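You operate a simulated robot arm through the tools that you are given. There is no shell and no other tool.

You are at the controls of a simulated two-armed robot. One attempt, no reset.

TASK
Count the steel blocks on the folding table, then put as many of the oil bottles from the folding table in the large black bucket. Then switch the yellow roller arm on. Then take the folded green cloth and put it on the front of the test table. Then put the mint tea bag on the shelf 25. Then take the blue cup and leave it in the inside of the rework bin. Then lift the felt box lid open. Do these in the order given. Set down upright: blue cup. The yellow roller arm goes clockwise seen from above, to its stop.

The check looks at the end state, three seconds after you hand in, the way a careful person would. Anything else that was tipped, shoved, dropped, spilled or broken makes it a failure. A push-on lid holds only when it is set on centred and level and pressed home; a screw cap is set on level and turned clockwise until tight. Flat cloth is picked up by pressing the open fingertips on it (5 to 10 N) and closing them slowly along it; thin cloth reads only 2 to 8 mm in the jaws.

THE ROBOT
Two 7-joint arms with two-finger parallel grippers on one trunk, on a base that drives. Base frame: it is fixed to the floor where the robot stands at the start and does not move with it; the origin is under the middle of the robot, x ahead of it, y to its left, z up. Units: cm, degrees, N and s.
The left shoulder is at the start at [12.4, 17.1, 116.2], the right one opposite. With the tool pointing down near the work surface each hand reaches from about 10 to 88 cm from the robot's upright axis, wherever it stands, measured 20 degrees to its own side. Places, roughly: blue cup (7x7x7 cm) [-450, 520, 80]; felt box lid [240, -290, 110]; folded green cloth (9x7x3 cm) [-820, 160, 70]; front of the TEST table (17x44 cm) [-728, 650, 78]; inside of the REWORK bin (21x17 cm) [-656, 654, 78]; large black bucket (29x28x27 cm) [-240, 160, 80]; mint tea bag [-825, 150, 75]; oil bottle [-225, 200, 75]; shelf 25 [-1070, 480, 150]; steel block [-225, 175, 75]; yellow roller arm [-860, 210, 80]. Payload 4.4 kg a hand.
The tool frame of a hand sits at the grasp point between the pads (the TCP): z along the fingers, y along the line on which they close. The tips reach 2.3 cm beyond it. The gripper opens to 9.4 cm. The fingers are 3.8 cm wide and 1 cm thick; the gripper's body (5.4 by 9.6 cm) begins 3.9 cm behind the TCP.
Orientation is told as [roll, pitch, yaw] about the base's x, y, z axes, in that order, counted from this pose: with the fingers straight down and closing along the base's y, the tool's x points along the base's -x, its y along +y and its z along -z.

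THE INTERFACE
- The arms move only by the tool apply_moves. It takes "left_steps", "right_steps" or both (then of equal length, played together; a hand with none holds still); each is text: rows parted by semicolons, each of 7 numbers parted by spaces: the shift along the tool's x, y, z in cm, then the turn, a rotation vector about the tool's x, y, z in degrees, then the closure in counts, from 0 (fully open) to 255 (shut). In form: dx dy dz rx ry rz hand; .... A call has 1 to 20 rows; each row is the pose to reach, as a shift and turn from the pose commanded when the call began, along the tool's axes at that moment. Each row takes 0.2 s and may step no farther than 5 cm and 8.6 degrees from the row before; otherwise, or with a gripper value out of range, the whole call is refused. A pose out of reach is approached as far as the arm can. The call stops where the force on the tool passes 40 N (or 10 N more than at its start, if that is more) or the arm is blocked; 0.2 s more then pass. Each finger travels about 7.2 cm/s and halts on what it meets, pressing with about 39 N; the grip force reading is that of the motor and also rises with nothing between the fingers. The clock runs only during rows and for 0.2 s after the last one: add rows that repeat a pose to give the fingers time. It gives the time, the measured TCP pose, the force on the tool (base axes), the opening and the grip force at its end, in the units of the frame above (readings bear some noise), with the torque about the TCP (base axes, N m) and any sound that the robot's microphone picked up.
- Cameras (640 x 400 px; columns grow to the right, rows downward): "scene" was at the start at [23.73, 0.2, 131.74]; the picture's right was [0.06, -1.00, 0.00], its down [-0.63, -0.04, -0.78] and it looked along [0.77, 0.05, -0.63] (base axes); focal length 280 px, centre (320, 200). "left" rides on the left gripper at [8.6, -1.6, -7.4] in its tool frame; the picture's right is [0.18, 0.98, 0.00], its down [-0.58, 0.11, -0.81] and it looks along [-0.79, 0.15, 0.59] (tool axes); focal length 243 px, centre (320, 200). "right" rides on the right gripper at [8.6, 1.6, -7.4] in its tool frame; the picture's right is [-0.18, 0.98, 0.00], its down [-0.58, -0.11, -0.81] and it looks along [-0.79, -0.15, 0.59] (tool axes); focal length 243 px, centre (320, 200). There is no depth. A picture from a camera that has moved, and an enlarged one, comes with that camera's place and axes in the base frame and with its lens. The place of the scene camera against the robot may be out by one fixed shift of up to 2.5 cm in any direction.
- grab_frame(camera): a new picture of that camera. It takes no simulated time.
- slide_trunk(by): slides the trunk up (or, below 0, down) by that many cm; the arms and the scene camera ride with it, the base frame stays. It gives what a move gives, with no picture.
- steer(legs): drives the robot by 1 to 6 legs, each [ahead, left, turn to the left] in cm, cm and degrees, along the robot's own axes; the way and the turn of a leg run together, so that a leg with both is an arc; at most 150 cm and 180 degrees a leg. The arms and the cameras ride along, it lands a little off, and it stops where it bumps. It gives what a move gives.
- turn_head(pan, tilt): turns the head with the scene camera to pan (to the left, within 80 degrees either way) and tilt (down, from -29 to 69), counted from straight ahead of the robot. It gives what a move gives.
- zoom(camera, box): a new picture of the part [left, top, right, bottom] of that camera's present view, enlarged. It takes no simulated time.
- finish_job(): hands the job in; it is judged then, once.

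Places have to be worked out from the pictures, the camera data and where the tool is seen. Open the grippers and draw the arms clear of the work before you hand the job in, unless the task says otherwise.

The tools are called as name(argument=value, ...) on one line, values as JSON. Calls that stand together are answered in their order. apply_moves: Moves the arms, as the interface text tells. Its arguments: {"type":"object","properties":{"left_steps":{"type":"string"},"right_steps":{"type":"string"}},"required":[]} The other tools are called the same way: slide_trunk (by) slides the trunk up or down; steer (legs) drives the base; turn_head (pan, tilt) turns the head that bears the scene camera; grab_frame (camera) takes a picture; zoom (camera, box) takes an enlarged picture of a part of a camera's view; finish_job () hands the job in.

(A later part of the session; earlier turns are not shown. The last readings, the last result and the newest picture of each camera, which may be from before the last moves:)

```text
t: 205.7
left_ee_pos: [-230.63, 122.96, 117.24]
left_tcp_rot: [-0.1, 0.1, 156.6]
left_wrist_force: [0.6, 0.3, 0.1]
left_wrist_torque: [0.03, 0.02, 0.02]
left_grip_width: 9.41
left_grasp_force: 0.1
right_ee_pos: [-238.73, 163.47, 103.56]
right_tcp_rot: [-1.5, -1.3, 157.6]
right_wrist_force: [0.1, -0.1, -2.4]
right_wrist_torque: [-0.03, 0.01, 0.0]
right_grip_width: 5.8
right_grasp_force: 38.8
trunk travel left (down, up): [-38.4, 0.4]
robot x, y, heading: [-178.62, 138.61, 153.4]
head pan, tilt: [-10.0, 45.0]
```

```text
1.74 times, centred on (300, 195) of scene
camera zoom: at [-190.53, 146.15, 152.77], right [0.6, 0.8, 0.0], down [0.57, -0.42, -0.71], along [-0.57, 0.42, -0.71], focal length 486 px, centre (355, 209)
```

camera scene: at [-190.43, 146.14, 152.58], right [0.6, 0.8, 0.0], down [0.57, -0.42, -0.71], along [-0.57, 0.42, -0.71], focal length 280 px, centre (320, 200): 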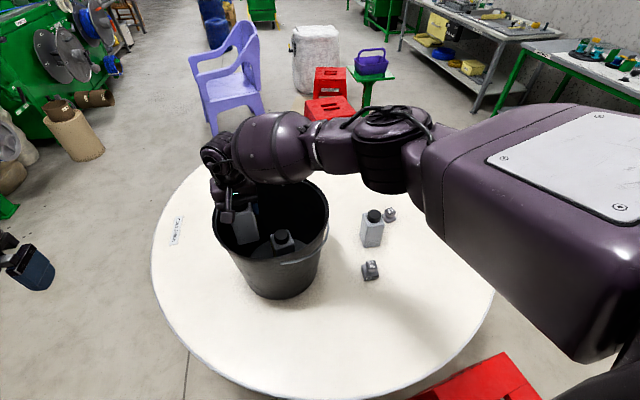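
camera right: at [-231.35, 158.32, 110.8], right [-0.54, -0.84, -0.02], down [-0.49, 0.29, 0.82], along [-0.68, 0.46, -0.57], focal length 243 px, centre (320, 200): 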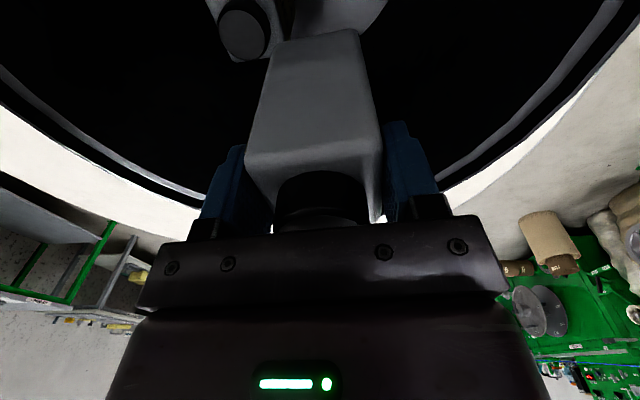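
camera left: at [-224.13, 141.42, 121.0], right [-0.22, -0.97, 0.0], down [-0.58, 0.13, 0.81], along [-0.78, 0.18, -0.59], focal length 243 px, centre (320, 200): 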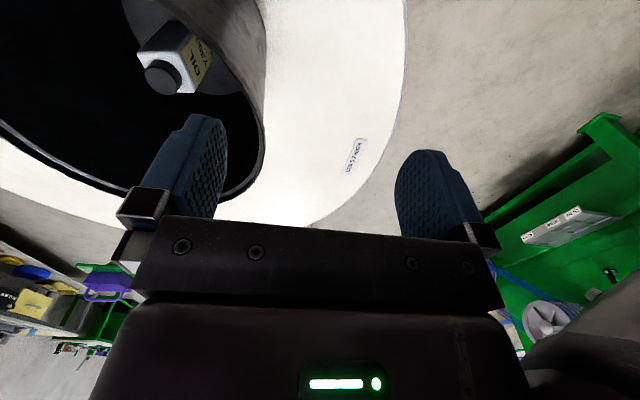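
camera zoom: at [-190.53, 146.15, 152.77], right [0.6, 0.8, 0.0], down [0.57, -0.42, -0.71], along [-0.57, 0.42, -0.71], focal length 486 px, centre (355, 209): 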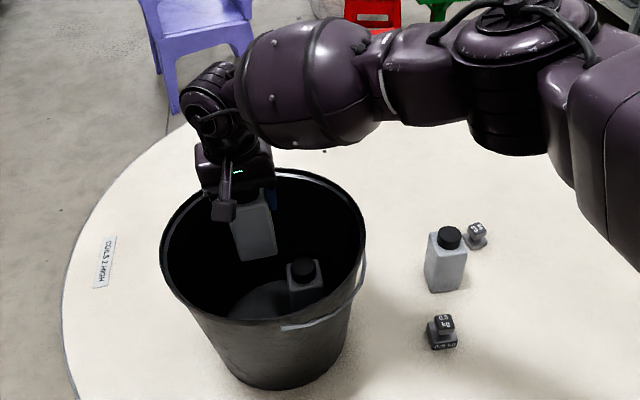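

Bottle 3 is still upright, slightly shifted to (-234.8,167.6), leaving more room. I advance the base 2.5 cm for reach margin and re-aim at (-238.2,159.8).

steer(legs=[[2.5, 0, 0]])

apply_moves(right_steps="2 1.7 0 -0.7 0.6 -1.7 200; 4.2 3.4 0 -1.5 1.3 -3.4 200; 4.2 3.4 0 -1.5 1.3 -3.4 200")

grab_frame(camera="right")

```text
t: 206.5
left_ee_pos: [-232.86, 124.02, 117.13]
left_tcp_rot: [-0.1, 0.3, 156.6]
left_wrist_force: [-0.4, 1.1, -0.1]
left_wrist_torque: [-0.03, -0.02, -0.02]
left_grip_width: 9.4
left_grasp_force: 0.1
right_ee_pos: [-240.99, 164.6, 103.49]
right_tcp_rot: [-1.6, -1.3, 157.7]
right_wrist_force: [-0.7, -0.2, -3.6]
right_wrist_torque: [0.0, -0.03, 0.0]
right_grip_width: 5.76
right_grasp_force: 38.3
trunk travel left (down, up): [-38.4, 0.4]
robot x, y, heading: [-180.67, 140.06, 153.2]
head pan, tilt: [-10.0, 45.0]
```

```text
t: 207.3
left_ee_pos: [-232.77, 123.99, 117.13]
left_tcp_rot: [-0.1, 0.1, 156.6]
left_wrist_force: [0.2, -0.6, -0.6]
left_wrist_torque: [0.01, 0.01, -0.03]
left_grip_width: 9.38
left_grasp_force: 0.1
right_ee_pos: [-238.35, 159.75, 103.32]
right_tcp_rot: [0.0, -0.1, 161.0]
right_wrist_force: [0.6, 0.4, -2.7]
right_wrist_torque: [-0.02, -0.04, 0.02]
right_grip_width: 5.79
right_grasp_force: 39.2
trunk travel left (down, up): [-38.4, 0.4]
robot x, y, heading: [-180.95, 140.29, 153.4]
head pan, tilt: [-10.0, 45.0]
```

```text
taken
camera right: at [-230.69, 155.31, 110.87], right [-0.49, -0.87, 0.0], down [-0.51, 0.29, 0.81], along [-0.7, 0.4, -0.59], focal length 243 px, centre (320, 200)
```

right: 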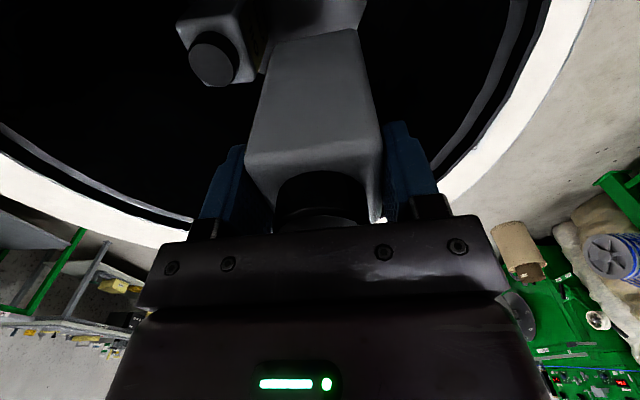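

apply_moves(right_steps="0 -0.6 3 0 0 0 200; 0 -0.6 6 0 0 0 200; 0 -0.6 9 0 0 0 200; 0 -0.6 12 0 0 0 200; 0 -0.6 13.5 0 0 0 200; 0 -0.6 13.5 0 0 0 200")

zoom(camera="scene", box=[160, 80, 440, 310])

```text
t: 208.7
left_ee_pos: [-232.78, 123.87, 117.25]
left_tcp_rot: [0.0, 0.2, 156.6]
left_wrist_force: [-0.2, 0.6, 0.7]
left_wrist_torque: [-0.04, 0.03, 0.01]
left_grip_width: 9.4
left_grasp_force: 0.0
right_ee_pos: [-238.33, 160.45, 89.81]
right_tcp_rot: [0.0, 0.0, 161.1]
right_wrist_force: [-0.5, -0.2, -3.4]
right_wrist_torque: [0.0, -0.01, -0.01]
right_grip_width: 5.79
right_grasp_force: 38.5
trunk travel left (down, up): [-38.4, 0.4]
robot x, y, heading: [-181.03, 140.33, 153.5]
head pan, tilt: [-10.0, 45.0]
```

```text
1.74 times, centred on (300, 195) of scene
camera zoom: at [-192.67, 147.23, 152.78], right [0.6, 0.8, 0.0], down [0.57, -0.42, -0.71], along [-0.57, 0.42, -0.71], focal length 486 px, centre (355, 209)
```

zoom: 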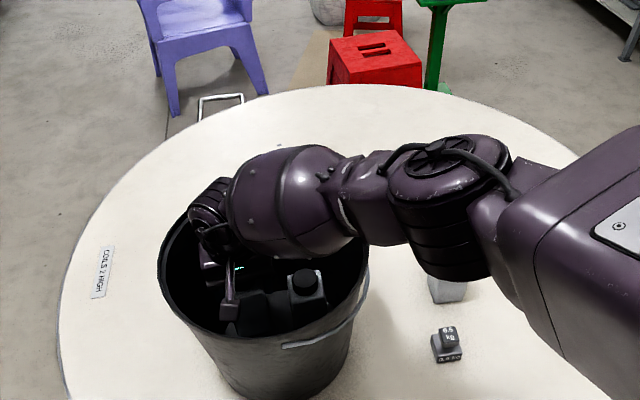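

apply_moves(right_steps="0 0 0.8 0 0 0 200; 0 0 1.6 0 0 0 200; 0 0 2.2 0 0 0 200; 0 0 2.2 0 0 0 200")

zoom(camera="scene", box=[160, 120, 340, 310])

```text
t: 209.7
left_ee_pos: [-232.81, 123.96, 117.23]
left_tcp_rot: [-0.1, 0.0, 156.6]
left_wrist_force: [0.2, -0.7, 0.2]
left_wrist_torque: [0.0, -0.01, -0.02]
left_grip_width: 9.4
left_grasp_force: 0.1
right_ee_pos: [-238.14, 160.34, 87.79]
right_tcp_rot: [-0.1, 0.0, 161.0]
right_wrist_force: [0.4, -0.4, -3.9]
right_wrist_torque: [0.01, -0.04, -0.05]
right_grip_width: 5.75
right_grasp_force: 39.2
trunk travel left (down, up): [-38.4, 0.4]
robot x, y, heading: [-180.8, 140.38, 153.3]
head pan, tilt: [-10.0, 45.0]
```

```text
2.11 times, centred on (250, 215) of scene
camera zoom: at [-192.67, 147.23, 152.78], right [0.6, 0.8, 0.0], down [0.57, -0.42, -0.71], along [-0.57, 0.42, -0.71], focal length 589 px, centre (467, 168)
```

zoom: 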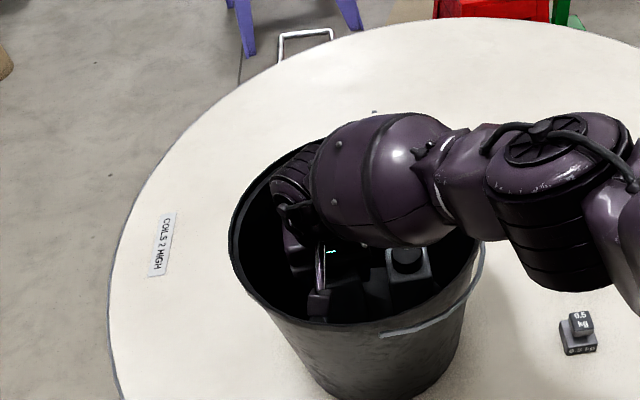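

apply_moves(right_steps="0 0 0.6 0 0 0 200; 0 0 1.2 0 0 0 200; 0 0 1.2 0 0 0 200")

```text
t: 210.5
left_ee_pos: [-232.69, 123.93, 117.22]
left_tcp_rot: [0.0, 0.2, 156.7]
left_wrist_force: [-0.1, 0.2, 0.7]
left_wrist_torque: [-0.01, -0.01, 0.03]
left_grip_width: 9.39
left_grasp_force: 0.0
right_ee_pos: [-238.14, 160.24, 86.49]
right_tcp_rot: [-0.1, 0.0, 161.0]
right_wrist_force: [0.1, -0.5, -2.7]
right_wrist_torque: [-0.02, -0.04, 0.01]
right_grip_width: 5.76
right_grasp_force: 39.4
trunk travel left (down, up): [-38.4, 0.4]
robot x, y, heading: [-180.83, 139.82, 153.3]
head pan, tilt: [-10.0, 45.0]
```

Bottle bottom is <1 cm above the bucket floor. I open partly (to ~7.2 cm, so as not to push bottle 3) and lift.

apply_moves(right_steps="0 0 0 0 0 0 80; 0 0 0 0 0 0 62; 0 0 0 0 0 0 62; 0 0 0 0 0 0 62; 0 0 -2 0 0 0 62; 0 0 -5 0 0 0 62; 0 0 -9 0 0 0 62; 0 0 -13 0 0 0 62; 0 0 -17 0 0 0 62; 0 0 -21 0 0 0 62; 0 0 -25 0 0 0 62; 0 0 -29 0 0 0 62; 0 0 -29 0 0 0 62")

grab_frame(camera="right")

grab_frame(camera="scene")

```text
t: 213.3
left_ee_pos: [-232.7, 123.96, 117.23]
left_tcp_rot: [0.0, 0.2, 156.5]
left_wrist_force: [0.2, -0.2, 0.1]
left_wrist_torque: [0.01, -0.03, -0.03]
left_grip_width: 9.38
left_grasp_force: 0.0
right_ee_pos: [-238.11, 160.29, 115.33]
right_tcp_rot: [-0.2, 0.0, 161.0]
right_wrist_force: [-0.5, -0.1, -0.7]
right_wrist_torque: [-0.01, 0.0, 0.03]
right_grip_width: 7.11
right_grasp_force: 0.0
trunk travel left (down, up): [-38.4, 0.4]
robot x, y, heading: [-181.21, 140.37, 153.0]
head pan, tilt: [-10.0, 45.0]
```

```text
taken
camera right: at [-230.47, 155.89, 122.87], right [-0.49, -0.87, 0.0], down [-0.52, 0.29, 0.81], along [-0.7, 0.4, -0.59], focal length 243 px, centre (320, 200)
```

right: 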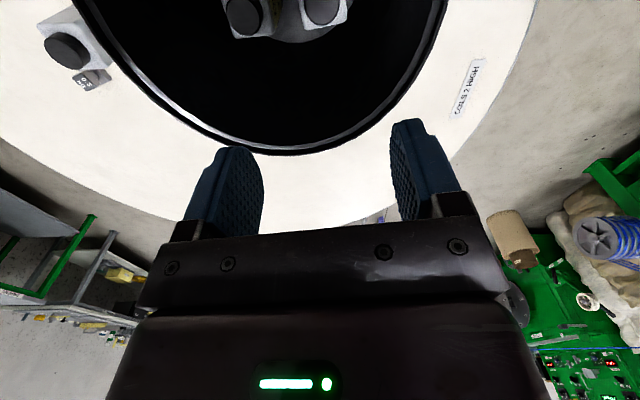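

```text
taken
camera scene: at [-192.69, 147.23, 152.78], right [0.6, 0.8, 0.0], down [0.57, -0.42, -0.71], along [-0.57, 0.42, -0.71], focal length 280 px, centre (320, 200)
```

scene: 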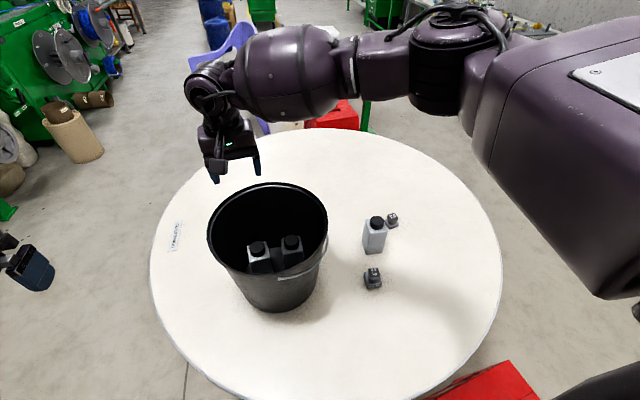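

Both bottles stand upright in the bucket; bottle 1 and both blocks remain. I back off and fold the arms for the long drive.

steer(legs=[[-35, 0, 0]])

apply_moves(right_steps="1 -4 0 0 0 1 62; 2 -8 0 0 0 2 62; 3 -12 0 0 0 3 62; 4 -16 0 0 0 4 62; 6 -20 0 0 0 5 0; 8 -24 0 0 0 6 0; 10 -28 0 0 0 7 0; 12 -31 0 0 0 7.6 0; 12 -31 0 0 0 7.6 0", left_steps="0 -2 0 0 0 1 0; 0 -4 0 0 0 2 0; 0 -6 0 0 0 3 0; 0 -6 0 0 0 3 0; 0 -6 0 0 0 3 0; 0 -6 0 0 0 3 0; 0 -6 0 0 0 3 0; 0 -6 0 0 0 3 0; 0 -6 0 0 0 3 0")

turn_head(pan=15, tilt=20)

grab_frame(camera="scene")

```text
t: 215.6
left_ee_pos: [-200.75, 107.89, 117.26]
left_tcp_rot: [-0.2, 0.0, 156.8]
left_wrist_force: [0.6, -0.7, -0.1]
left_wrist_torque: [0.0, 0.05, 0.03]
left_grip_width: 9.39
left_grasp_force: 0.2
right_ee_pos: [-206.21, 144.23, 115.4]
right_tcp_rot: [-0.1, -0.1, 161.2]
right_wrist_force: [0.5, -1.4, -0.1]
right_wrist_torque: [-0.01, -0.01, 0.01]
right_grip_width: 7.14
right_grasp_force: 0.0
trunk travel left (down, up): [-38.4, 0.4]
robot x, y, heading: [-148.97, 124.06, 153.5]
head pan, tilt: [-10.0, 45.0]
```

```text
t: 217.6
left_ee_pos: [-198.56, 113.43, 117.36]
left_tcp_rot: [-0.1, 0.2, 153.8]
left_wrist_force: [-0.5, 0.8, -0.9]
left_wrist_torque: [0.02, -0.03, -0.03]
left_grip_width: 9.4
left_grasp_force: 0.0
right_ee_pos: [-185.04, 169.68, 115.37]
right_tcp_rot: [0.0, 0.0, 153.6]
right_wrist_force: [0.8, -0.8, 0.3]
right_wrist_torque: [0.03, -0.05, 0.0]
right_grip_width: 9.38
right_grasp_force: 0.1
trunk travel left (down, up): [-38.4, 0.4]
robot x, y, heading: [-149.4, 124.2, 153.6]
head pan, tilt: [-10.0, 45.0]
```

```text
t: 218.5
left_ee_pos: [-198.35, 113.44, 117.37]
left_tcp_rot: [-0.1, 0.2, 153.7]
left_wrist_force: [0.0, 0.2, 0.4]
left_wrist_torque: [0.0, 0.02, 0.0]
left_grip_width: 9.4
left_grasp_force: 0.0
right_ee_pos: [-185.09, 169.56, 115.27]
right_tcp_rot: [-0.1, 0.0, 153.6]
right_wrist_force: [-0.4, -0.6, 0.0]
right_wrist_torque: [-0.02, -0.03, -0.02]
right_grip_width: 9.41
right_grasp_force: 0.2
trunk travel left (down, up): [-38.4, 0.4]
robot x, y, heading: [-149.01, 124.01, 153.4]
head pan, tilt: [15.0, 20.0]
```

```text
taken
camera scene: at [-163.41, 128.32, 156.64], right [0.2, 0.98, 0.0], down [0.34, -0.07, -0.94], along [-0.92, 0.19, -0.34], focal length 280 px, centre (320, 200)
```

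scene: 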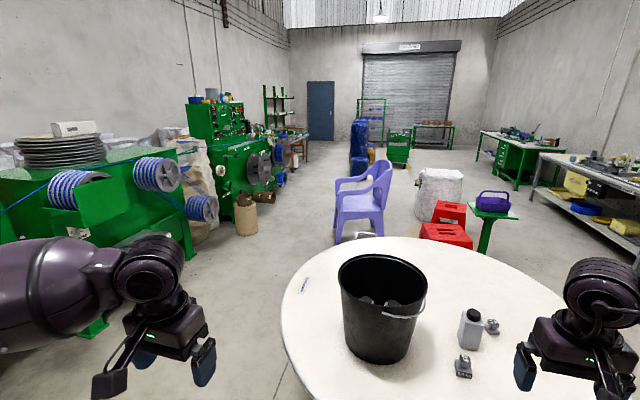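

zoom(camera="scene", box=[180, 70, 400, 210])

```text
2.86 times, centred on (290, 140) of scene
camera zoom: at [-163.41, 128.32, 156.64], right [0.2, 0.98, 0.0], down [0.34, -0.07, -0.94], along [-0.92, 0.19, -0.34], focal length 799 px, centre (406, 371)
```

zoom: 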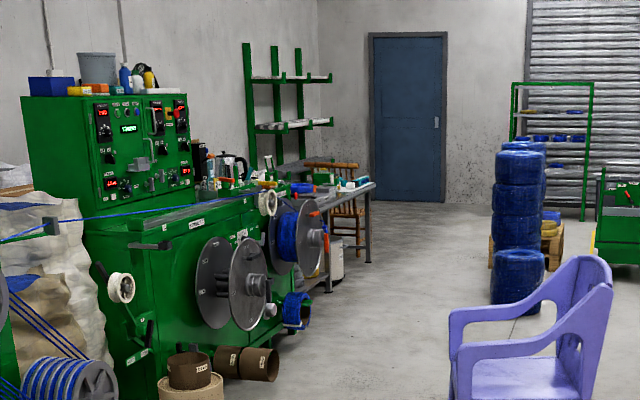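

The corridor between the machines and the purple chair runs along y≈150. I drive there in legs and stop to look.

steer(legs=[[19, 53, 0], [0, 0, 26.6], [140, -13, 0], [120, -54, 0], [80, 0, 0]])

turn_head(pan=0, tilt=20)

grab_frame(camera="scene")

```text
t: 240.2
left_ee_pos: [-540.07, 113.4, 117.15]
left_tcp_rot: [0.1, 0.5, -178.7]
left_wrist_force: [-1.0, -0.6, -1.1]
left_wrist_torque: [0.02, -0.09, 0.02]
left_grip_width: 9.38
left_grasp_force: 0.1
right_ee_pos: [-554.24, 169.63, 114.97]
right_tcp_rot: [-0.1, 0.3, -178.9]
right_wrist_force: [-1.3, -0.8, 0.0]
right_wrist_torque: [0.02, -0.07, -0.02]
right_grip_width: 9.39
right_grasp_force: 0.0
trunk travel left (down, up): [-38.4, 0.4]
robot x, y, heading: [-500.86, 146.17, -179.0]
head pan, tilt: [15.0, 20.0]
stopped in leg 5: the robot was blocked; the commanded pose is now the measured one
```

```text
t: 241.0
left_ee_pos: [-539.51, 113.47, 117.37]
left_tcp_rot: [0.0, 0.2, -178.7]
left_wrist_force: [1.3, -0.3, 0.5]
left_wrist_torque: [0.02, -0.01, -0.02]
left_grip_width: 9.43
left_grasp_force: 0.0
right_ee_pos: [-553.52, 169.68, 115.32]
right_tcp_rot: [-0.1, -0.1, -178.9]
right_wrist_force: [-0.3, -0.2, -0.1]
right_wrist_torque: [0.02, -0.01, 0.04]
right_grip_width: 9.37
right_grasp_force: 0.1
trunk travel left (down, up): [-38.4, 0.4]
robot x, y, heading: [-500.62, 145.88, -178.9]
head pan, tilt: [0.0, 20.0]
```

```text
taken
camera scene: at [-515.87, 145.3, 156.65], right [-0.02, 1.0, 0.0], down [0.34, 0.01, -0.94], along [-0.94, -0.02, -0.34], focal length 280 px, centre (320, 200)
```

scene: 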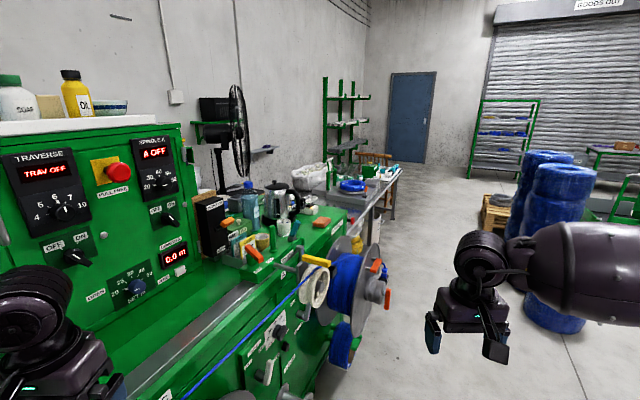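

Blocked again; a machine is close on the left. I look down-left to see what's there.

turn_head(pan=30, tilt=55)

grab_frame(camera="scene")

grab_frame(camera="left")

```text
t: 242.0
left_ee_pos: [-539.38, 113.53, 117.4]
left_tcp_rot: [0.0, 0.2, -178.7]
left_wrist_force: [-0.1, -0.9, -0.1]
left_wrist_torque: [0.02, 0.0, 0.0]
left_grip_width: 9.41
left_grasp_force: 0.0
right_ee_pos: [-553.46, 169.62, 115.33]
right_tcp_rot: [-0.1, 0.1, -178.9]
right_wrist_force: [0.4, -0.4, -0.7]
right_wrist_torque: [-0.03, 0.0, -0.01]
right_grip_width: 9.4
right_grasp_force: 0.1
trunk travel left (down, up): [-38.4, 0.4]
robot x, y, heading: [-500.49, 145.65, -179.1]
head pan, tilt: [30.0, 55.0]
```

```text
taken
camera scene: at [-512.75, 141.8, 151.45], right [-0.52, 0.86, 0.0], down [0.7, 0.42, -0.57], along [-0.49, -0.3, -0.82], focal length 280 px, centre (320, 200)
```

scene: 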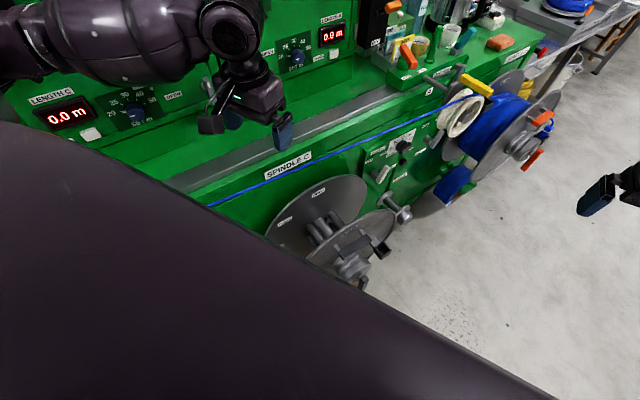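

```text
taken
camera left: at [-530.97, 115.16, 124.89], right [0.21, -0.98, 0.0], down [-0.58, -0.12, 0.8], along [-0.79, -0.17, -0.59], focal length 243 px, centre (320, 200)
```

left: 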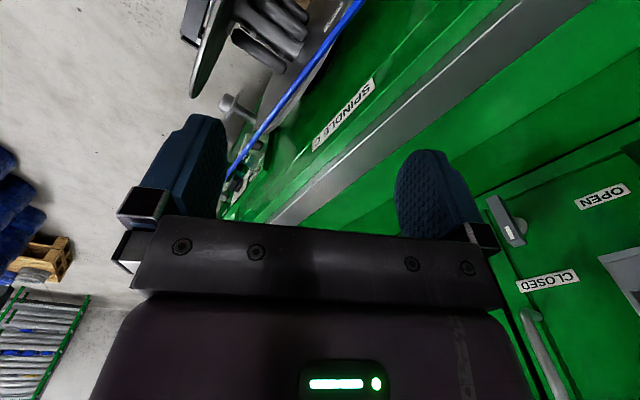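

The machine's reel side is close on the left. I strafe right 14 cm and look again before moving on.

steer(legs=[[0, -14, 0]])

turn_head(pan=0, tilt=50)

grab_frame(camera="scene")

```text
t: 243.9
left_ee_pos: [-539.71, 127.37, 117.4]
left_tcp_rot: [0.0, 0.2, -178.7]
left_wrist_force: [-0.5, -0.4, 0.4]
left_wrist_torque: [-0.04, -0.04, -0.04]
left_grip_width: 9.37
left_grasp_force: 0.1
right_ee_pos: [-553.77, 183.58, 115.31]
right_tcp_rot: [0.0, -0.1, -178.9]
right_wrist_force: [-0.5, 0.1, -0.9]
right_wrist_torque: [0.0, -0.01, 0.03]
right_grip_width: 9.41
right_grasp_force: 0.0
trunk travel left (down, up): [-38.4, 0.4]
robot x, y, heading: [-501.11, 159.48, -179.2]
head pan, tilt: [30.0, 55.0]
```

```text
t: 244.8
left_ee_pos: [-539.72, 127.41, 117.28]
left_tcp_rot: [0.0, 0.2, -178.8]
left_wrist_force: [1.2, -0.1, 0.4]
left_wrist_torque: [0.03, 0.01, 0.01]
left_grip_width: 9.39
left_grasp_force: 0.1
right_ee_pos: [-553.84, 183.59, 115.16]
right_tcp_rot: [-0.1, 0.0, -178.9]
right_wrist_force: [0.5, -0.1, -0.2]
right_wrist_torque: [0.03, 0.01, -0.02]
right_grip_width: 9.41
right_grasp_force: 0.1
trunk travel left (down, up): [-38.4, 0.4]
robot x, y, heading: [-500.66, 160.12, -179.0]
head pan, tilt: [0.0, 50.0]
```

```text
taken
camera scene: at [-514.5, 159.2, 152.09], right [-0.02, 1.0, 0.0], down [0.77, 0.01, -0.64], along [-0.64, -0.01, -0.77], focal length 280 px, centre (320, 200)
```

scene: 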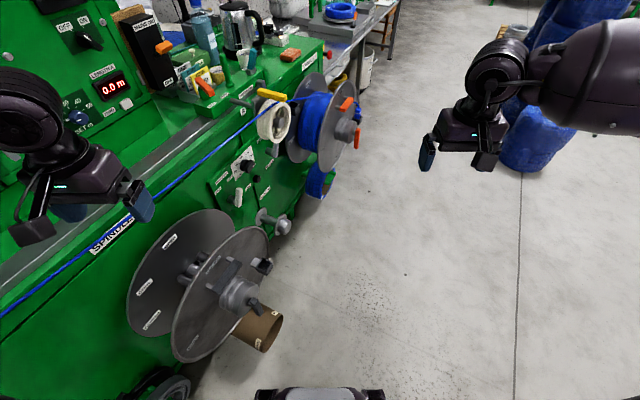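

I see a cardboard roll and reels protruding to y≈141-177 on the left, while blue stacks are at y>285. I steer out to y≈212 and continue.

steer(legs=[[0, -8, 0], [18, -12, 0], [50, -32, 0], [110, 0, 0]])

turn_head(pan=10, tilt=30)

grab_frame(camera="scene")

```text
t: 255.7
left_ee_pos: [-718.5, 174.32, 117.37]
left_tcp_rot: [0.0, 0.2, -178.2]
left_wrist_force: [0.4, -0.8, 0.3]
left_wrist_torque: [0.01, -0.03, 0.0]
left_grip_width: 9.41
left_grasp_force: 0.0
right_ee_pos: [-733.3, 230.36, 115.37]
right_tcp_rot: [-0.1, 0.0, -178.2]
right_wrist_force: [-0.6, 0.5, -0.1]
right_wrist_torque: [0.0, 0.05, 0.03]
right_grip_width: 9.4
right_grasp_force: 0.1
trunk travel left (down, up): [-38.4, 0.4]
robot x, y, heading: [-680.55, 206.89, -178.0]
head pan, tilt: [0.0, 50.0]
```

```text
t: 256.6
left_ee_pos: [-718.39, 174.29, 117.3]
left_tcp_rot: [0.0, 0.2, -178.0]
left_wrist_force: [0.5, 0.4, -0.5]
left_wrist_torque: [-0.01, 0.01, 0.0]
left_grip_width: 9.4
left_grasp_force: 0.0
right_ee_pos: [-733.19, 230.24, 115.3]
right_tcp_rot: [-0.1, 0.0, -178.2]
right_wrist_force: [-0.9, -0.4, 0.3]
right_wrist_torque: [0.03, 0.0, -0.02]
right_grip_width: 9.4
right_grasp_force: 0.1
trunk travel left (down, up): [-38.4, 0.4]
robot x, y, heading: [-680.43, 207.42, -178.0]
head pan, tilt: [10.0, 30.0]
```

```text
taken
camera scene: at [-694.85, 204.92, 155.04], right [-0.2, 0.98, 0.0], down [0.49, 0.1, -0.87], along [-0.85, -0.18, -0.5], focal length 280 px, centre (320, 200)
```

scene: 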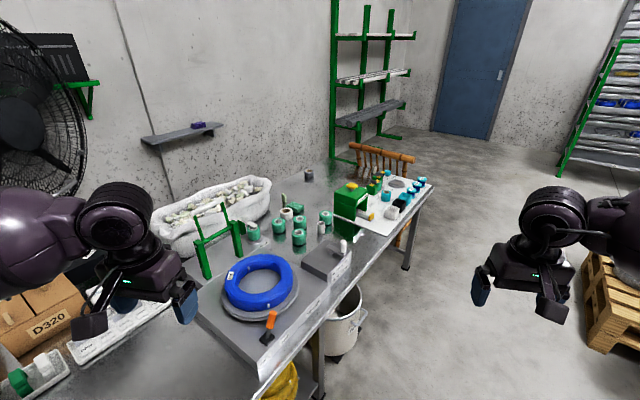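

zoom(camera="scene", box=[320, 140, 440, 240])

zoom(camera="scene", box=[150, 140, 370, 400])

```text
4.00 times, centred on (380, 190) of scene
camera zoom: at [-694.85, 204.92, 155.04], right [-0.2, 0.98, 0.0], down [0.49, 0.1, -0.87], along [-0.85, -0.18, -0.5], focal length 1119 px, centre (80, 240)
```

zoom: 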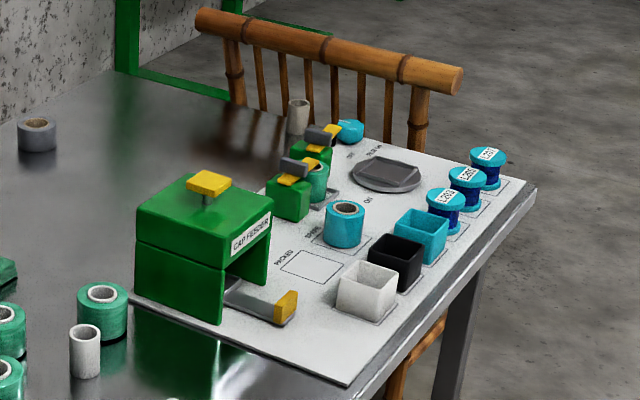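

```text
1.54 times, centred on (260, 270) of scene
camera zoom: at [-694.85, 204.92, 155.04], right [-0.2, 0.98, 0.0], down [0.49, 0.1, -0.87], along [-0.85, -0.18, -0.5], focal length 430 px, centre (412, 92)
```

zoom: 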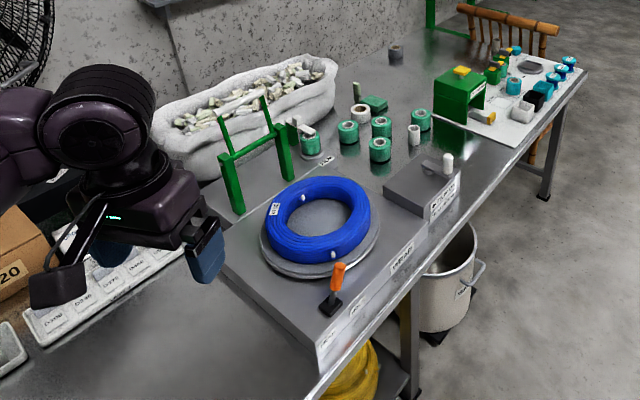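

I see the grey bench running diagonally (front edge from about (-729,183) to (-861,240)), with a labelled board with yellow parts at its far end. I drive to the open floor in front of it and face the bench.

steer(legs=[[60, -85, 0], [70, 0, 0], [0, 0, 65]])

turn_head(pan=0, tilt=35)

grab_frame(camera="scene")

```text
t: 263.4
left_ee_pos: [-777.16, 252.11, 117.35]
left_tcp_rot: [0.1, 0.2, 179.7]
left_wrist_force: [0.1, -0.3, 0.0]
left_wrist_torque: [-0.01, 0.03, 0.01]
left_grip_width: 9.37
left_grasp_force: 0.0
right_ee_pos: [-789.5, 308.53, 115.35]
right_tcp_rot: [0.0, -0.1, 179.6]
right_wrist_force: [-0.6, -1.7, 0.1]
right_wrist_torque: [0.0, 0.01, 0.03]
right_grip_width: 9.38
right_grasp_force: 0.0
trunk travel left (down, up): [-38.4, 0.4]
robot x, y, heading: [-737.69, 283.12, 179.5]
head pan, tilt: [10.0, 30.0]
stopped in leg 1: the robot was blocked; the commanded pose is now the measured one
```

```text
t: 264.1
left_ee_pos: [-777.08, 252.06, 117.35]
left_tcp_rot: [0.0, 0.2, 179.5]
left_wrist_force: [-0.4, -0.1, 0.6]
left_wrist_torque: [-0.01, 0.0, 0.02]
left_grip_width: 9.42
left_grasp_force: 0.1
right_ee_pos: [-789.63, 308.63, 115.33]
right_tcp_rot: [-0.1, -0.1, 179.5]
right_wrist_force: [0.4, 0.4, 0.3]
right_wrist_torque: [0.01, -0.02, -0.02]
right_grip_width: 9.38
right_grasp_force: 0.0
trunk travel left (down, up): [-38.4, 0.4]
robot x, y, heading: [-737.41, 283.05, 179.4]
head pan, tilt: [0.0, 35.0]
```

```text
taken
camera scene: at [-752.09, 283.16, 154.27], right [0.01, 1.0, 0.0], down [0.57, -0.01, -0.82], along [-0.82, 0.01, -0.57], focal length 280 px, centre (320, 200)
```

scene: 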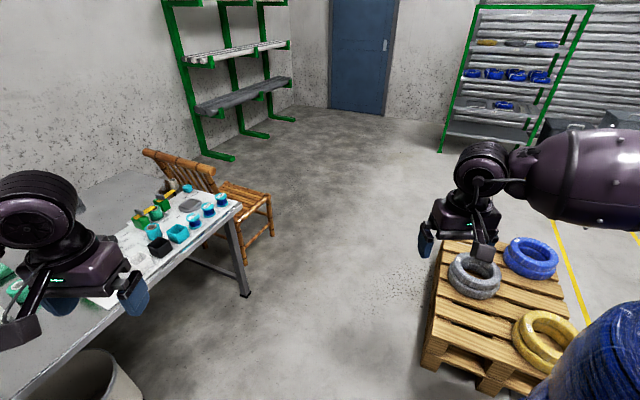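

I bumped lightly near the blue stack on the right. I shift left away from it, go ahead, then turn to face the bench.

steer(legs=[[0, 20, 0], [50, 0, 0], [0, 0, 67.5]])

grab_frame(camera="scene")

```text
t: 272.0
left_ee_pos: [-775.85, 214.5, 117.46]
left_tcp_rot: [0.0, 0.2, -114.9]
left_wrist_force: [-0.8, -0.4, 0.2]
left_wrist_torque: [0.0, -0.01, 0.03]
left_grip_width: 9.4
left_grasp_force: 0.1
right_ee_pos: [-832.6, 226.61, 115.32]
right_tcp_rot: [-0.2, -0.1, -115.2]
right_wrist_force: [-0.1, -0.5, 0.0]
right_wrist_torque: [-0.03, 0.02, 0.02]
right_grip_width: 9.39
right_grasp_force: 0.1
trunk travel left (down, up): [-38.4, 0.4]
robot x, y, heading: [-788.06, 263.53, -115.0]
head pan, tilt: [0.0, 35.0]
```

```text
taken
camera scene: at [-794.23, 250.06, 154.27], right [-0.91, 0.42, 0.0], down [0.24, 0.52, -0.82], along [-0.35, -0.74, -0.57], focal length 280 px, centre (320, 200)
```

scene: 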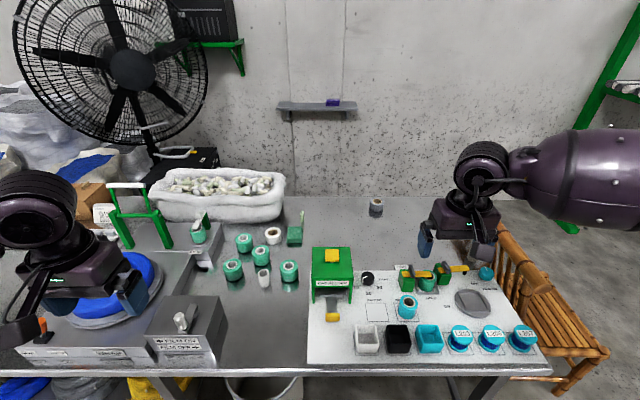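

Now a direct view of the bench. I zoom on the board and on the green objects.

zoom(camera="scene", box=[300, 235, 550, 375])

zoom(camera="scene", box=[130, 190, 330, 300])

grab_frame(camera="right")

```text
2.56 times, centred on (425, 305) of scene
camera zoom: at [-794.23, 250.06, 154.27], right [-0.91, 0.42, 0.0], down [0.24, 0.52, -0.82], along [-0.35, -0.74, -0.57], focal length 716 px, centre (51, -69)
```

zoom: 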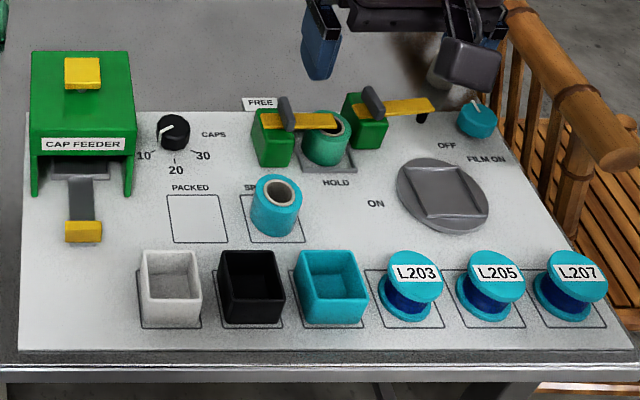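

```text
3.20 times, centred on (230, 245) of scene
camera zoom: at [-794.23, 250.06, 154.27], right [-0.91, 0.42, 0.0], down [0.24, 0.52, -0.82], along [-0.35, -0.74, -0.57], focal length 895 px, centre (608, 56)
```

zoom: 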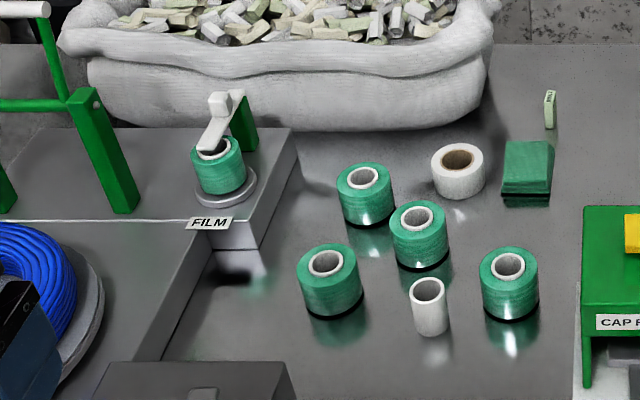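

```text
taken
camera right: at [-827.39, 233.74, 122.81], right [0.81, -0.58, 0.0], down [-0.34, -0.48, 0.81], along [-0.47, -0.65, -0.59], focal length 243 px, centre (320, 200)
```

right: 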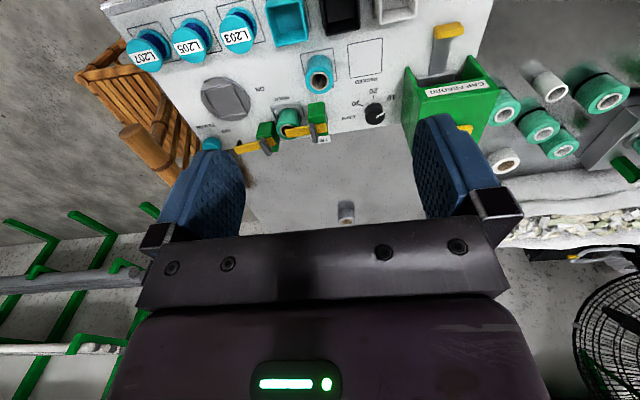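

zoom(camera="scene", box=[385, 245, 515, 330])

zoom(camera="right", box=[180, 50, 400, 180])

```text
4.71 times, centred on (450, 288) of scene
camera zoom: at [-794.23, 250.06, 154.27], right [-0.91, 0.42, 0.0], down [0.24, 0.52, -0.82], along [-0.35, -0.74, -0.57], focal length 1316 px, centre (-292, -212)
```

zoom: 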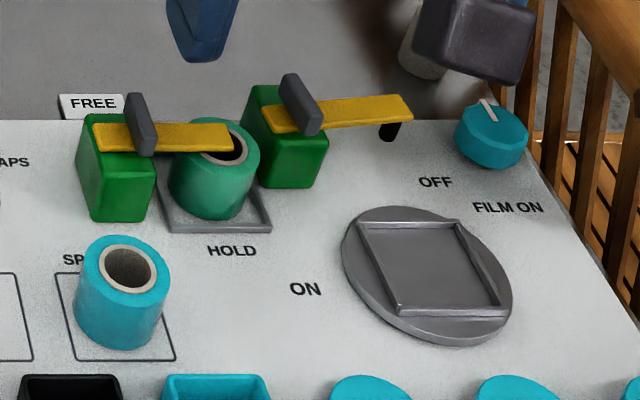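

```text
2.91 times, centred on (290, 115) of right
camera zoom: at [-827.39, 233.74, 122.81], right [0.81, -0.58, 0.0], down [-0.34, -0.48, 0.81], along [-0.47, -0.65, -0.59], focal length 706 px, centre (407, 447)
```

zoom: 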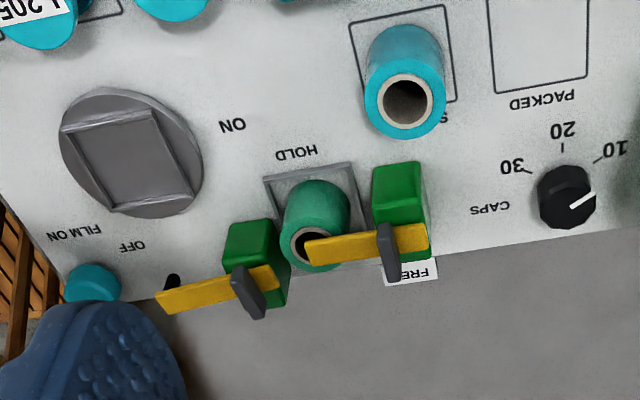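

The mechanism is clear: the right-hand green post carries the yellow arm with a small black roller under its tip, pointing at "OFF" (tip ≈(-864.8,214.5,81.5), pivot ≈(-856.6,211.2)); clockwise from above brings it towards me to "ON". I move the base to reach it with the right hand.

steer(legs=[[0, -26, 0], [14, 0, 0]])

slide_trunk(by=-6)

turn_head(pan=-10, tilt=45)

grab_frame(camera="scene")

grab_frame(camera="right")

```text
t: 275.8
left_ee_pos: [-805.59, 212.79, 117.31]
left_tcp_rot: [0.0, 0.3, -115.0]
left_wrist_force: [0.4, -0.2, 0.5]
left_wrist_torque: [0.0, 0.01, -0.02]
left_grip_width: 9.38
left_grasp_force: 0.1
right_ee_pos: [-862.26, 225.01, 115.24]
right_tcp_rot: [-0.1, 0.0, -115.0]
right_wrist_force: [-0.1, -0.4, -0.1]
right_wrist_torque: [0.06, 0.02, 0.01]
right_grip_width: 9.42
right_grasp_force: 0.0
trunk travel left (down, up): [-38.4, 0.4]
robot x, y, heading: [-817.53, 262.11, -115.0]
head pan, tilt: [0.0, 35.0]
```

```text
t: 276.8
left_ee_pos: [-805.34, 212.91, 111.4]
left_tcp_rot: [0.0, 0.3, -114.9]
left_wrist_force: [0.6, -0.4, 0.4]
left_wrist_torque: [-0.06, -0.04, -0.01]
left_grip_width: 9.38
left_grasp_force: 0.0
right_ee_pos: [-862.19, 225.07, 109.34]
right_tcp_rot: [0.0, -0.1, -115.1]
right_wrist_force: [0.3, -0.5, -0.4]
right_wrist_torque: [0.01, 0.01, 0.01]
right_grip_width: 9.39
right_grasp_force: 0.1
trunk travel left (down, up): [-32.4, 6.4]
robot x, y, heading: [-817.43, 262.05, -114.9]
head pan, tilt: [0.0, 35.0]
```

```text
t: 277.5
left_ee_pos: [-805.46, 212.98, 111.28]
left_tcp_rot: [0.0, 0.2, -114.9]
left_wrist_force: [0.7, 0.4, -0.4]
left_wrist_torque: [0.02, 0.0, -0.04]
left_grip_width: 9.41
left_grasp_force: 0.0
right_ee_pos: [-862.11, 225.05, 109.26]
right_tcp_rot: [-0.1, 0.0, -115.0]
right_wrist_force: [-0.3, -0.1, -0.3]
right_wrist_torque: [-0.02, 0.0, 0.03]
right_grip_width: 9.4
right_grasp_force: 0.1
trunk travel left (down, up): [-32.4, 6.4]
robot x, y, heading: [-817.89, 261.95, -115.1]
head pan, tilt: [-10.0, 45.0]
```

```text
taken
camera scene: at [-824.81, 249.66, 146.83], right [-0.82, 0.57, 0.0], down [0.41, 0.58, -0.71], along [-0.41, -0.58, -0.71], focal length 280 px, centre (320, 200)
```

scene: 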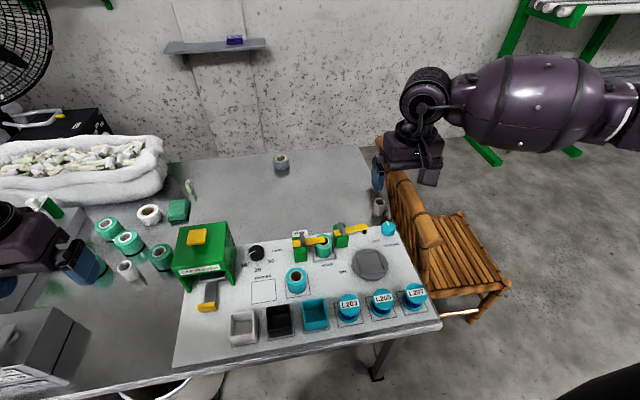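

```text
taken
camera right: at [-856.95, 232.14, 116.81], right [0.81, -0.58, 0.0], down [-0.34, -0.48, 0.81], along [-0.47, -0.65, -0.59], focal length 243 px, centre (320, 200)
```

right: 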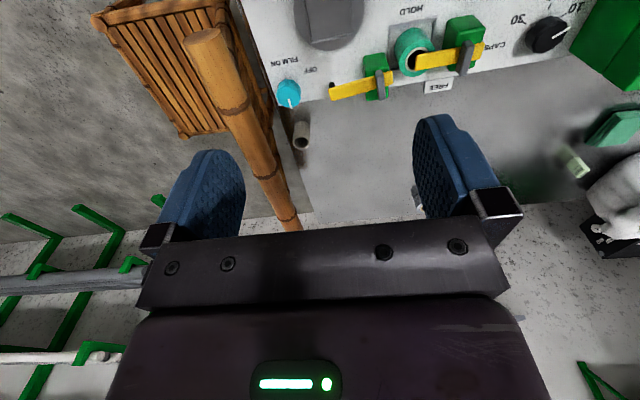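

zoom(camera="right", box=[260, 0, 500, 150])

zoom(camera="scene", box=[240, 190, 440, 315])

```text
2.67 times, centred on (380, 75) of right
camera zoom: at [-856.95, 232.14, 116.81], right [0.81, -0.58, 0.0], down [-0.34, -0.48, 0.81], along [-0.47, -0.65, -0.59], focal length 647 px, centre (160, 533)
```

zoom: 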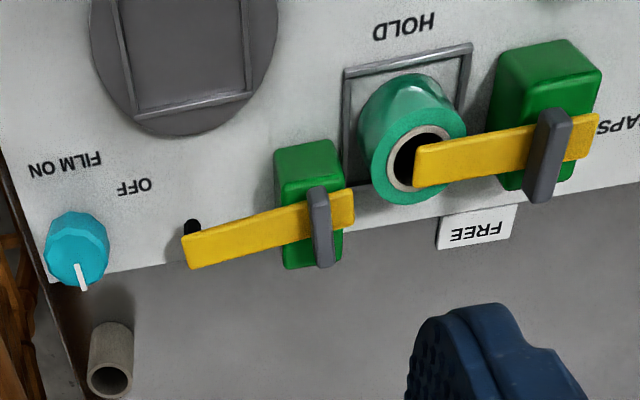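

```text
3.20 times, centred on (340, 252) of scene
camera zoom: at [-824.81, 249.66, 146.83], right [-0.82, 0.57, 0.0], down [0.41, 0.58, -0.71], along [-0.41, -0.58, -0.71], focal length 895 px, centre (256, 32)
```

zoom: 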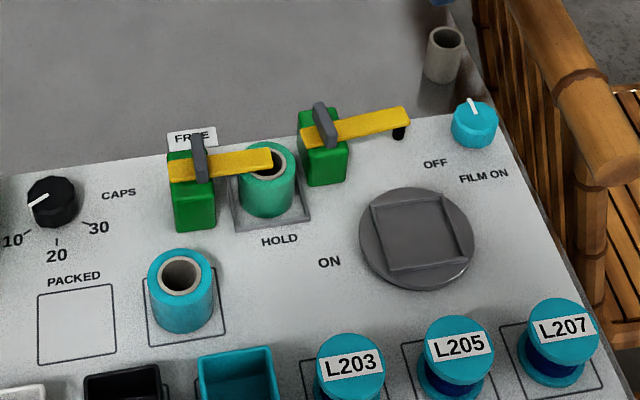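

Better triangulation with the hand camera: bench ≈z 70, arm top z≈77, pivot ≈(-861,210), tip ≈(-869,212.3), with a tall grey tab on the pivot. I'll bring the closed fingers behind the arm near its tip; first to a point above.

apply_moves(right_steps="-3.5 0.2 0 0 0 0 255; -7 0.4 2 0 0 0 255; -10.5 0.6 5 0 0 0 255; -14 0.8 9 0 0 0 255; -17.8 0.8 12 0 0 0 255; -17.8 0.8 14.3 0 0 0 255; -17.8 0.8 14.3 0 0 0 255")

grab_frame(camera="right")

zoom(camera="scene", box=[280, 120, 480, 290])

```text
refused: row 4 steps farther than a row can; nothing moved
```

```text
taken
camera right: at [-856.95, 232.14, 116.81], right [0.81, -0.58, 0.0], down [-0.34, -0.48, 0.81], along [-0.47, -0.65, -0.59], focal length 243 px, centre (320, 200)
```

right: 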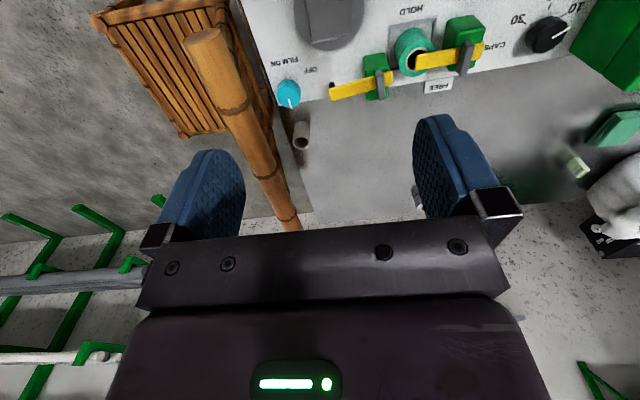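

```text
2.35 times, centred on (380, 205) of scene
camera zoom: at [-824.81, 249.66, 146.83], right [-0.82, 0.57, 0.0], down [0.41, 0.58, -0.71], along [-0.41, -0.58, -0.71], focal length 658 px, centre (179, 188)
```

zoom: 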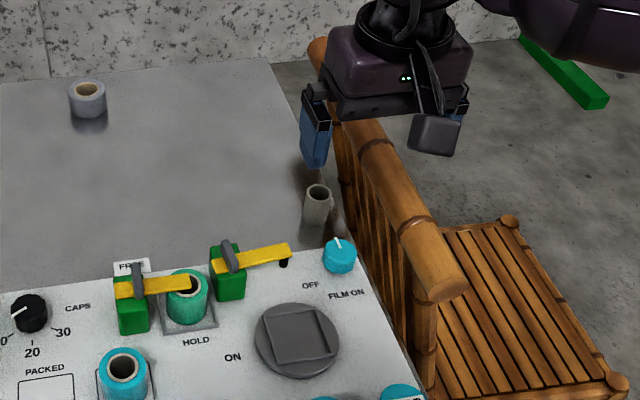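

The chair's back rail top is about z 88 at x<-875; the path is clear of it. I lower the trunk 4 cm for reach and repeat the move in smaller steps.

slide_trunk(by=-4)

apply_moves(right_steps="-3.5 0.2 0 0 0 0 255; -7 0.4 1.5 0 0 0 255; -10.5 0.6 3.5 0 0 0 255; -14 0.8 5.5 0 0 0 255; -17.8 0.8 7.5 0 0 0 255; -17.8 0.8 10.3 0 0 0 255; -17.8 0.8 10.3 0 0 0 255")

grab_frame(camera="right")

zoom(camera="scene", box=[280, 120, 480, 290])

```text
t: 278.4
left_ee_pos: [-805.46, 212.94, 107.4]
left_tcp_rot: [-0.1, 0.2, -114.8]
left_wrist_force: [0.1, 0.0, -0.2]
left_wrist_torque: [-0.02, 0.02, -0.01]
left_grip_width: 9.39
left_grasp_force: 0.0
right_ee_pos: [-862.13, 225.17, 105.34]
right_tcp_rot: [-0.1, 0.0, -115.1]
right_wrist_force: [0.0, -0.6, 0.2]
right_wrist_torque: [0.02, -0.01, 0.0]
right_grip_width: 9.39
right_grasp_force: 0.1
trunk travel left (down, up): [-28.4, 10.4]
robot x, y, heading: [-817.71, 262.3, -115.0]
head pan, tilt: [-10.0, 45.0]
```

```text
t: 279.9
left_ee_pos: [-805.46, 212.97, 107.28]
left_tcp_rot: [0.0, 0.1, -114.9]
left_wrist_force: [0.6, -0.9, 0.1]
left_wrist_torque: [-0.05, 0.03, -0.01]
left_grip_width: 9.4
left_grasp_force: 0.0
right_ee_pos: [-868.8, 208.57, 94.93]
right_tcp_rot: [-0.1, 0.0, -115.0]
right_wrist_force: [0.3, -0.1, 0.7]
right_wrist_torque: [-0.01, 0.06, 0.0]
right_grip_width: 0.0
right_grasp_force: 38.8
trunk travel left (down, up): [-28.4, 10.4]
robot x, y, heading: [-817.74, 261.75, -115.0]
head pan, tilt: [-10.0, 45.0]
```

```text
taken
camera right: at [-863.69, 215.62, 102.51], right [0.81, -0.58, 0.0], down [-0.34, -0.48, 0.81], along [-0.47, -0.66, -0.59], focal length 243 px, centre (320, 200)
```

right: 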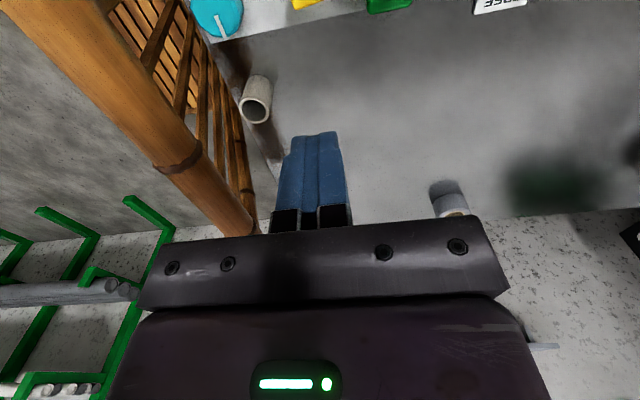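

```text
2.35 times, centred on (380, 205) of scene
camera zoom: at [-825.31, 248.52, 142.65], right [-0.82, 0.57, 0.0], down [0.41, 0.58, -0.71], along [-0.41, -0.58, -0.71], focal length 658 px, centre (179, 188)
```

zoom: 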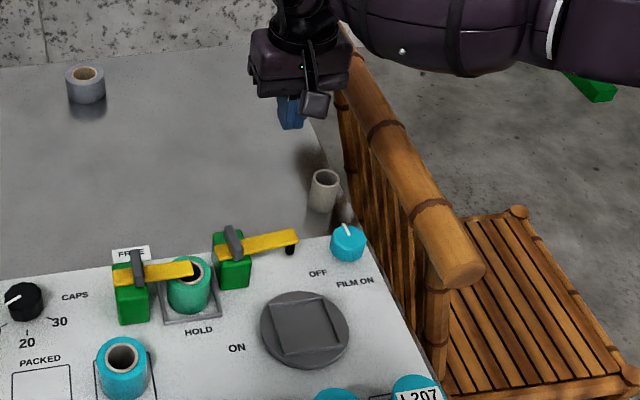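

Clear; I descend behind the arm to TCP z≈77.6 and check.

apply_moves(right_steps="0 0 4 0 0 0 255; 0 0 8 0 0 0 255; 0 0 12 0 0 0 255; 0 0 15 0 0 0 255; 0 0 17.3 0 0 0 255; 0 0 17.3 0 0 0 255")

grab_frame(camera="right")

zoom(camera="scene", box=[280, 150, 440, 290])

```text
t: 281.4
left_ee_pos: [-805.47, 212.86, 107.32]
left_tcp_rot: [0.1, 0.2, -115.0]
left_wrist_force: [0.0, 0.4, -0.4]
left_wrist_torque: [-0.02, -0.04, -0.02]
left_grip_width: 9.4
left_grasp_force: 0.0
right_ee_pos: [-868.9, 208.68, 77.86]
right_tcp_rot: [-0.1, -0.1, -115.0]
right_wrist_force: [0.0, 1.0, -0.7]
right_wrist_torque: [0.03, -0.01, -0.02]
right_grip_width: 0.01
right_grasp_force: 39.0
trunk travel left (down, up): [-28.4, 10.4]
robot x, y, heading: [-817.68, 262.05, -115.2]
head pan, tilt: [-10.0, 45.0]
```

```text
taken
camera right: at [-863.84, 215.67, 85.3], right [0.81, -0.58, 0.0], down [-0.34, -0.48, 0.81], along [-0.47, -0.66, -0.59], focal length 243 px, centre (320, 200)
```

right: 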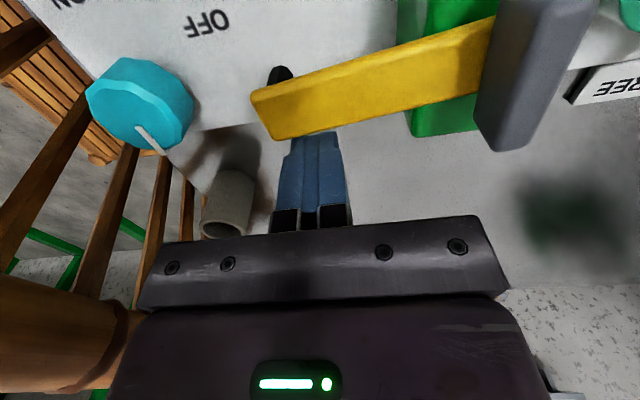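

```text
2.86 times, centred on (360, 220) of scene
camera zoom: at [-825.36, 248.57, 142.66], right [-0.82, 0.57, 0.0], down [0.41, 0.58, -0.71], along [-0.41, -0.58, -0.71], focal length 799 px, centre (206, 143)
```

zoom: 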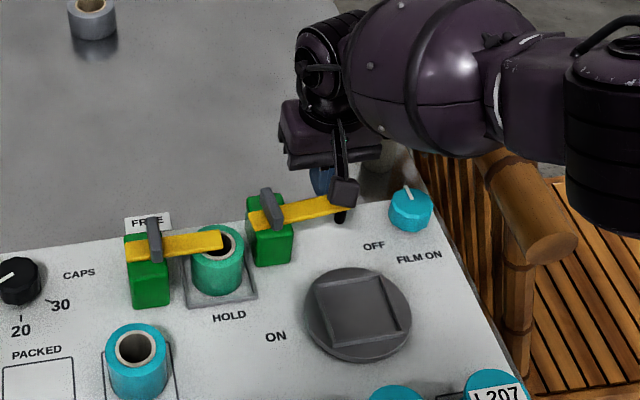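

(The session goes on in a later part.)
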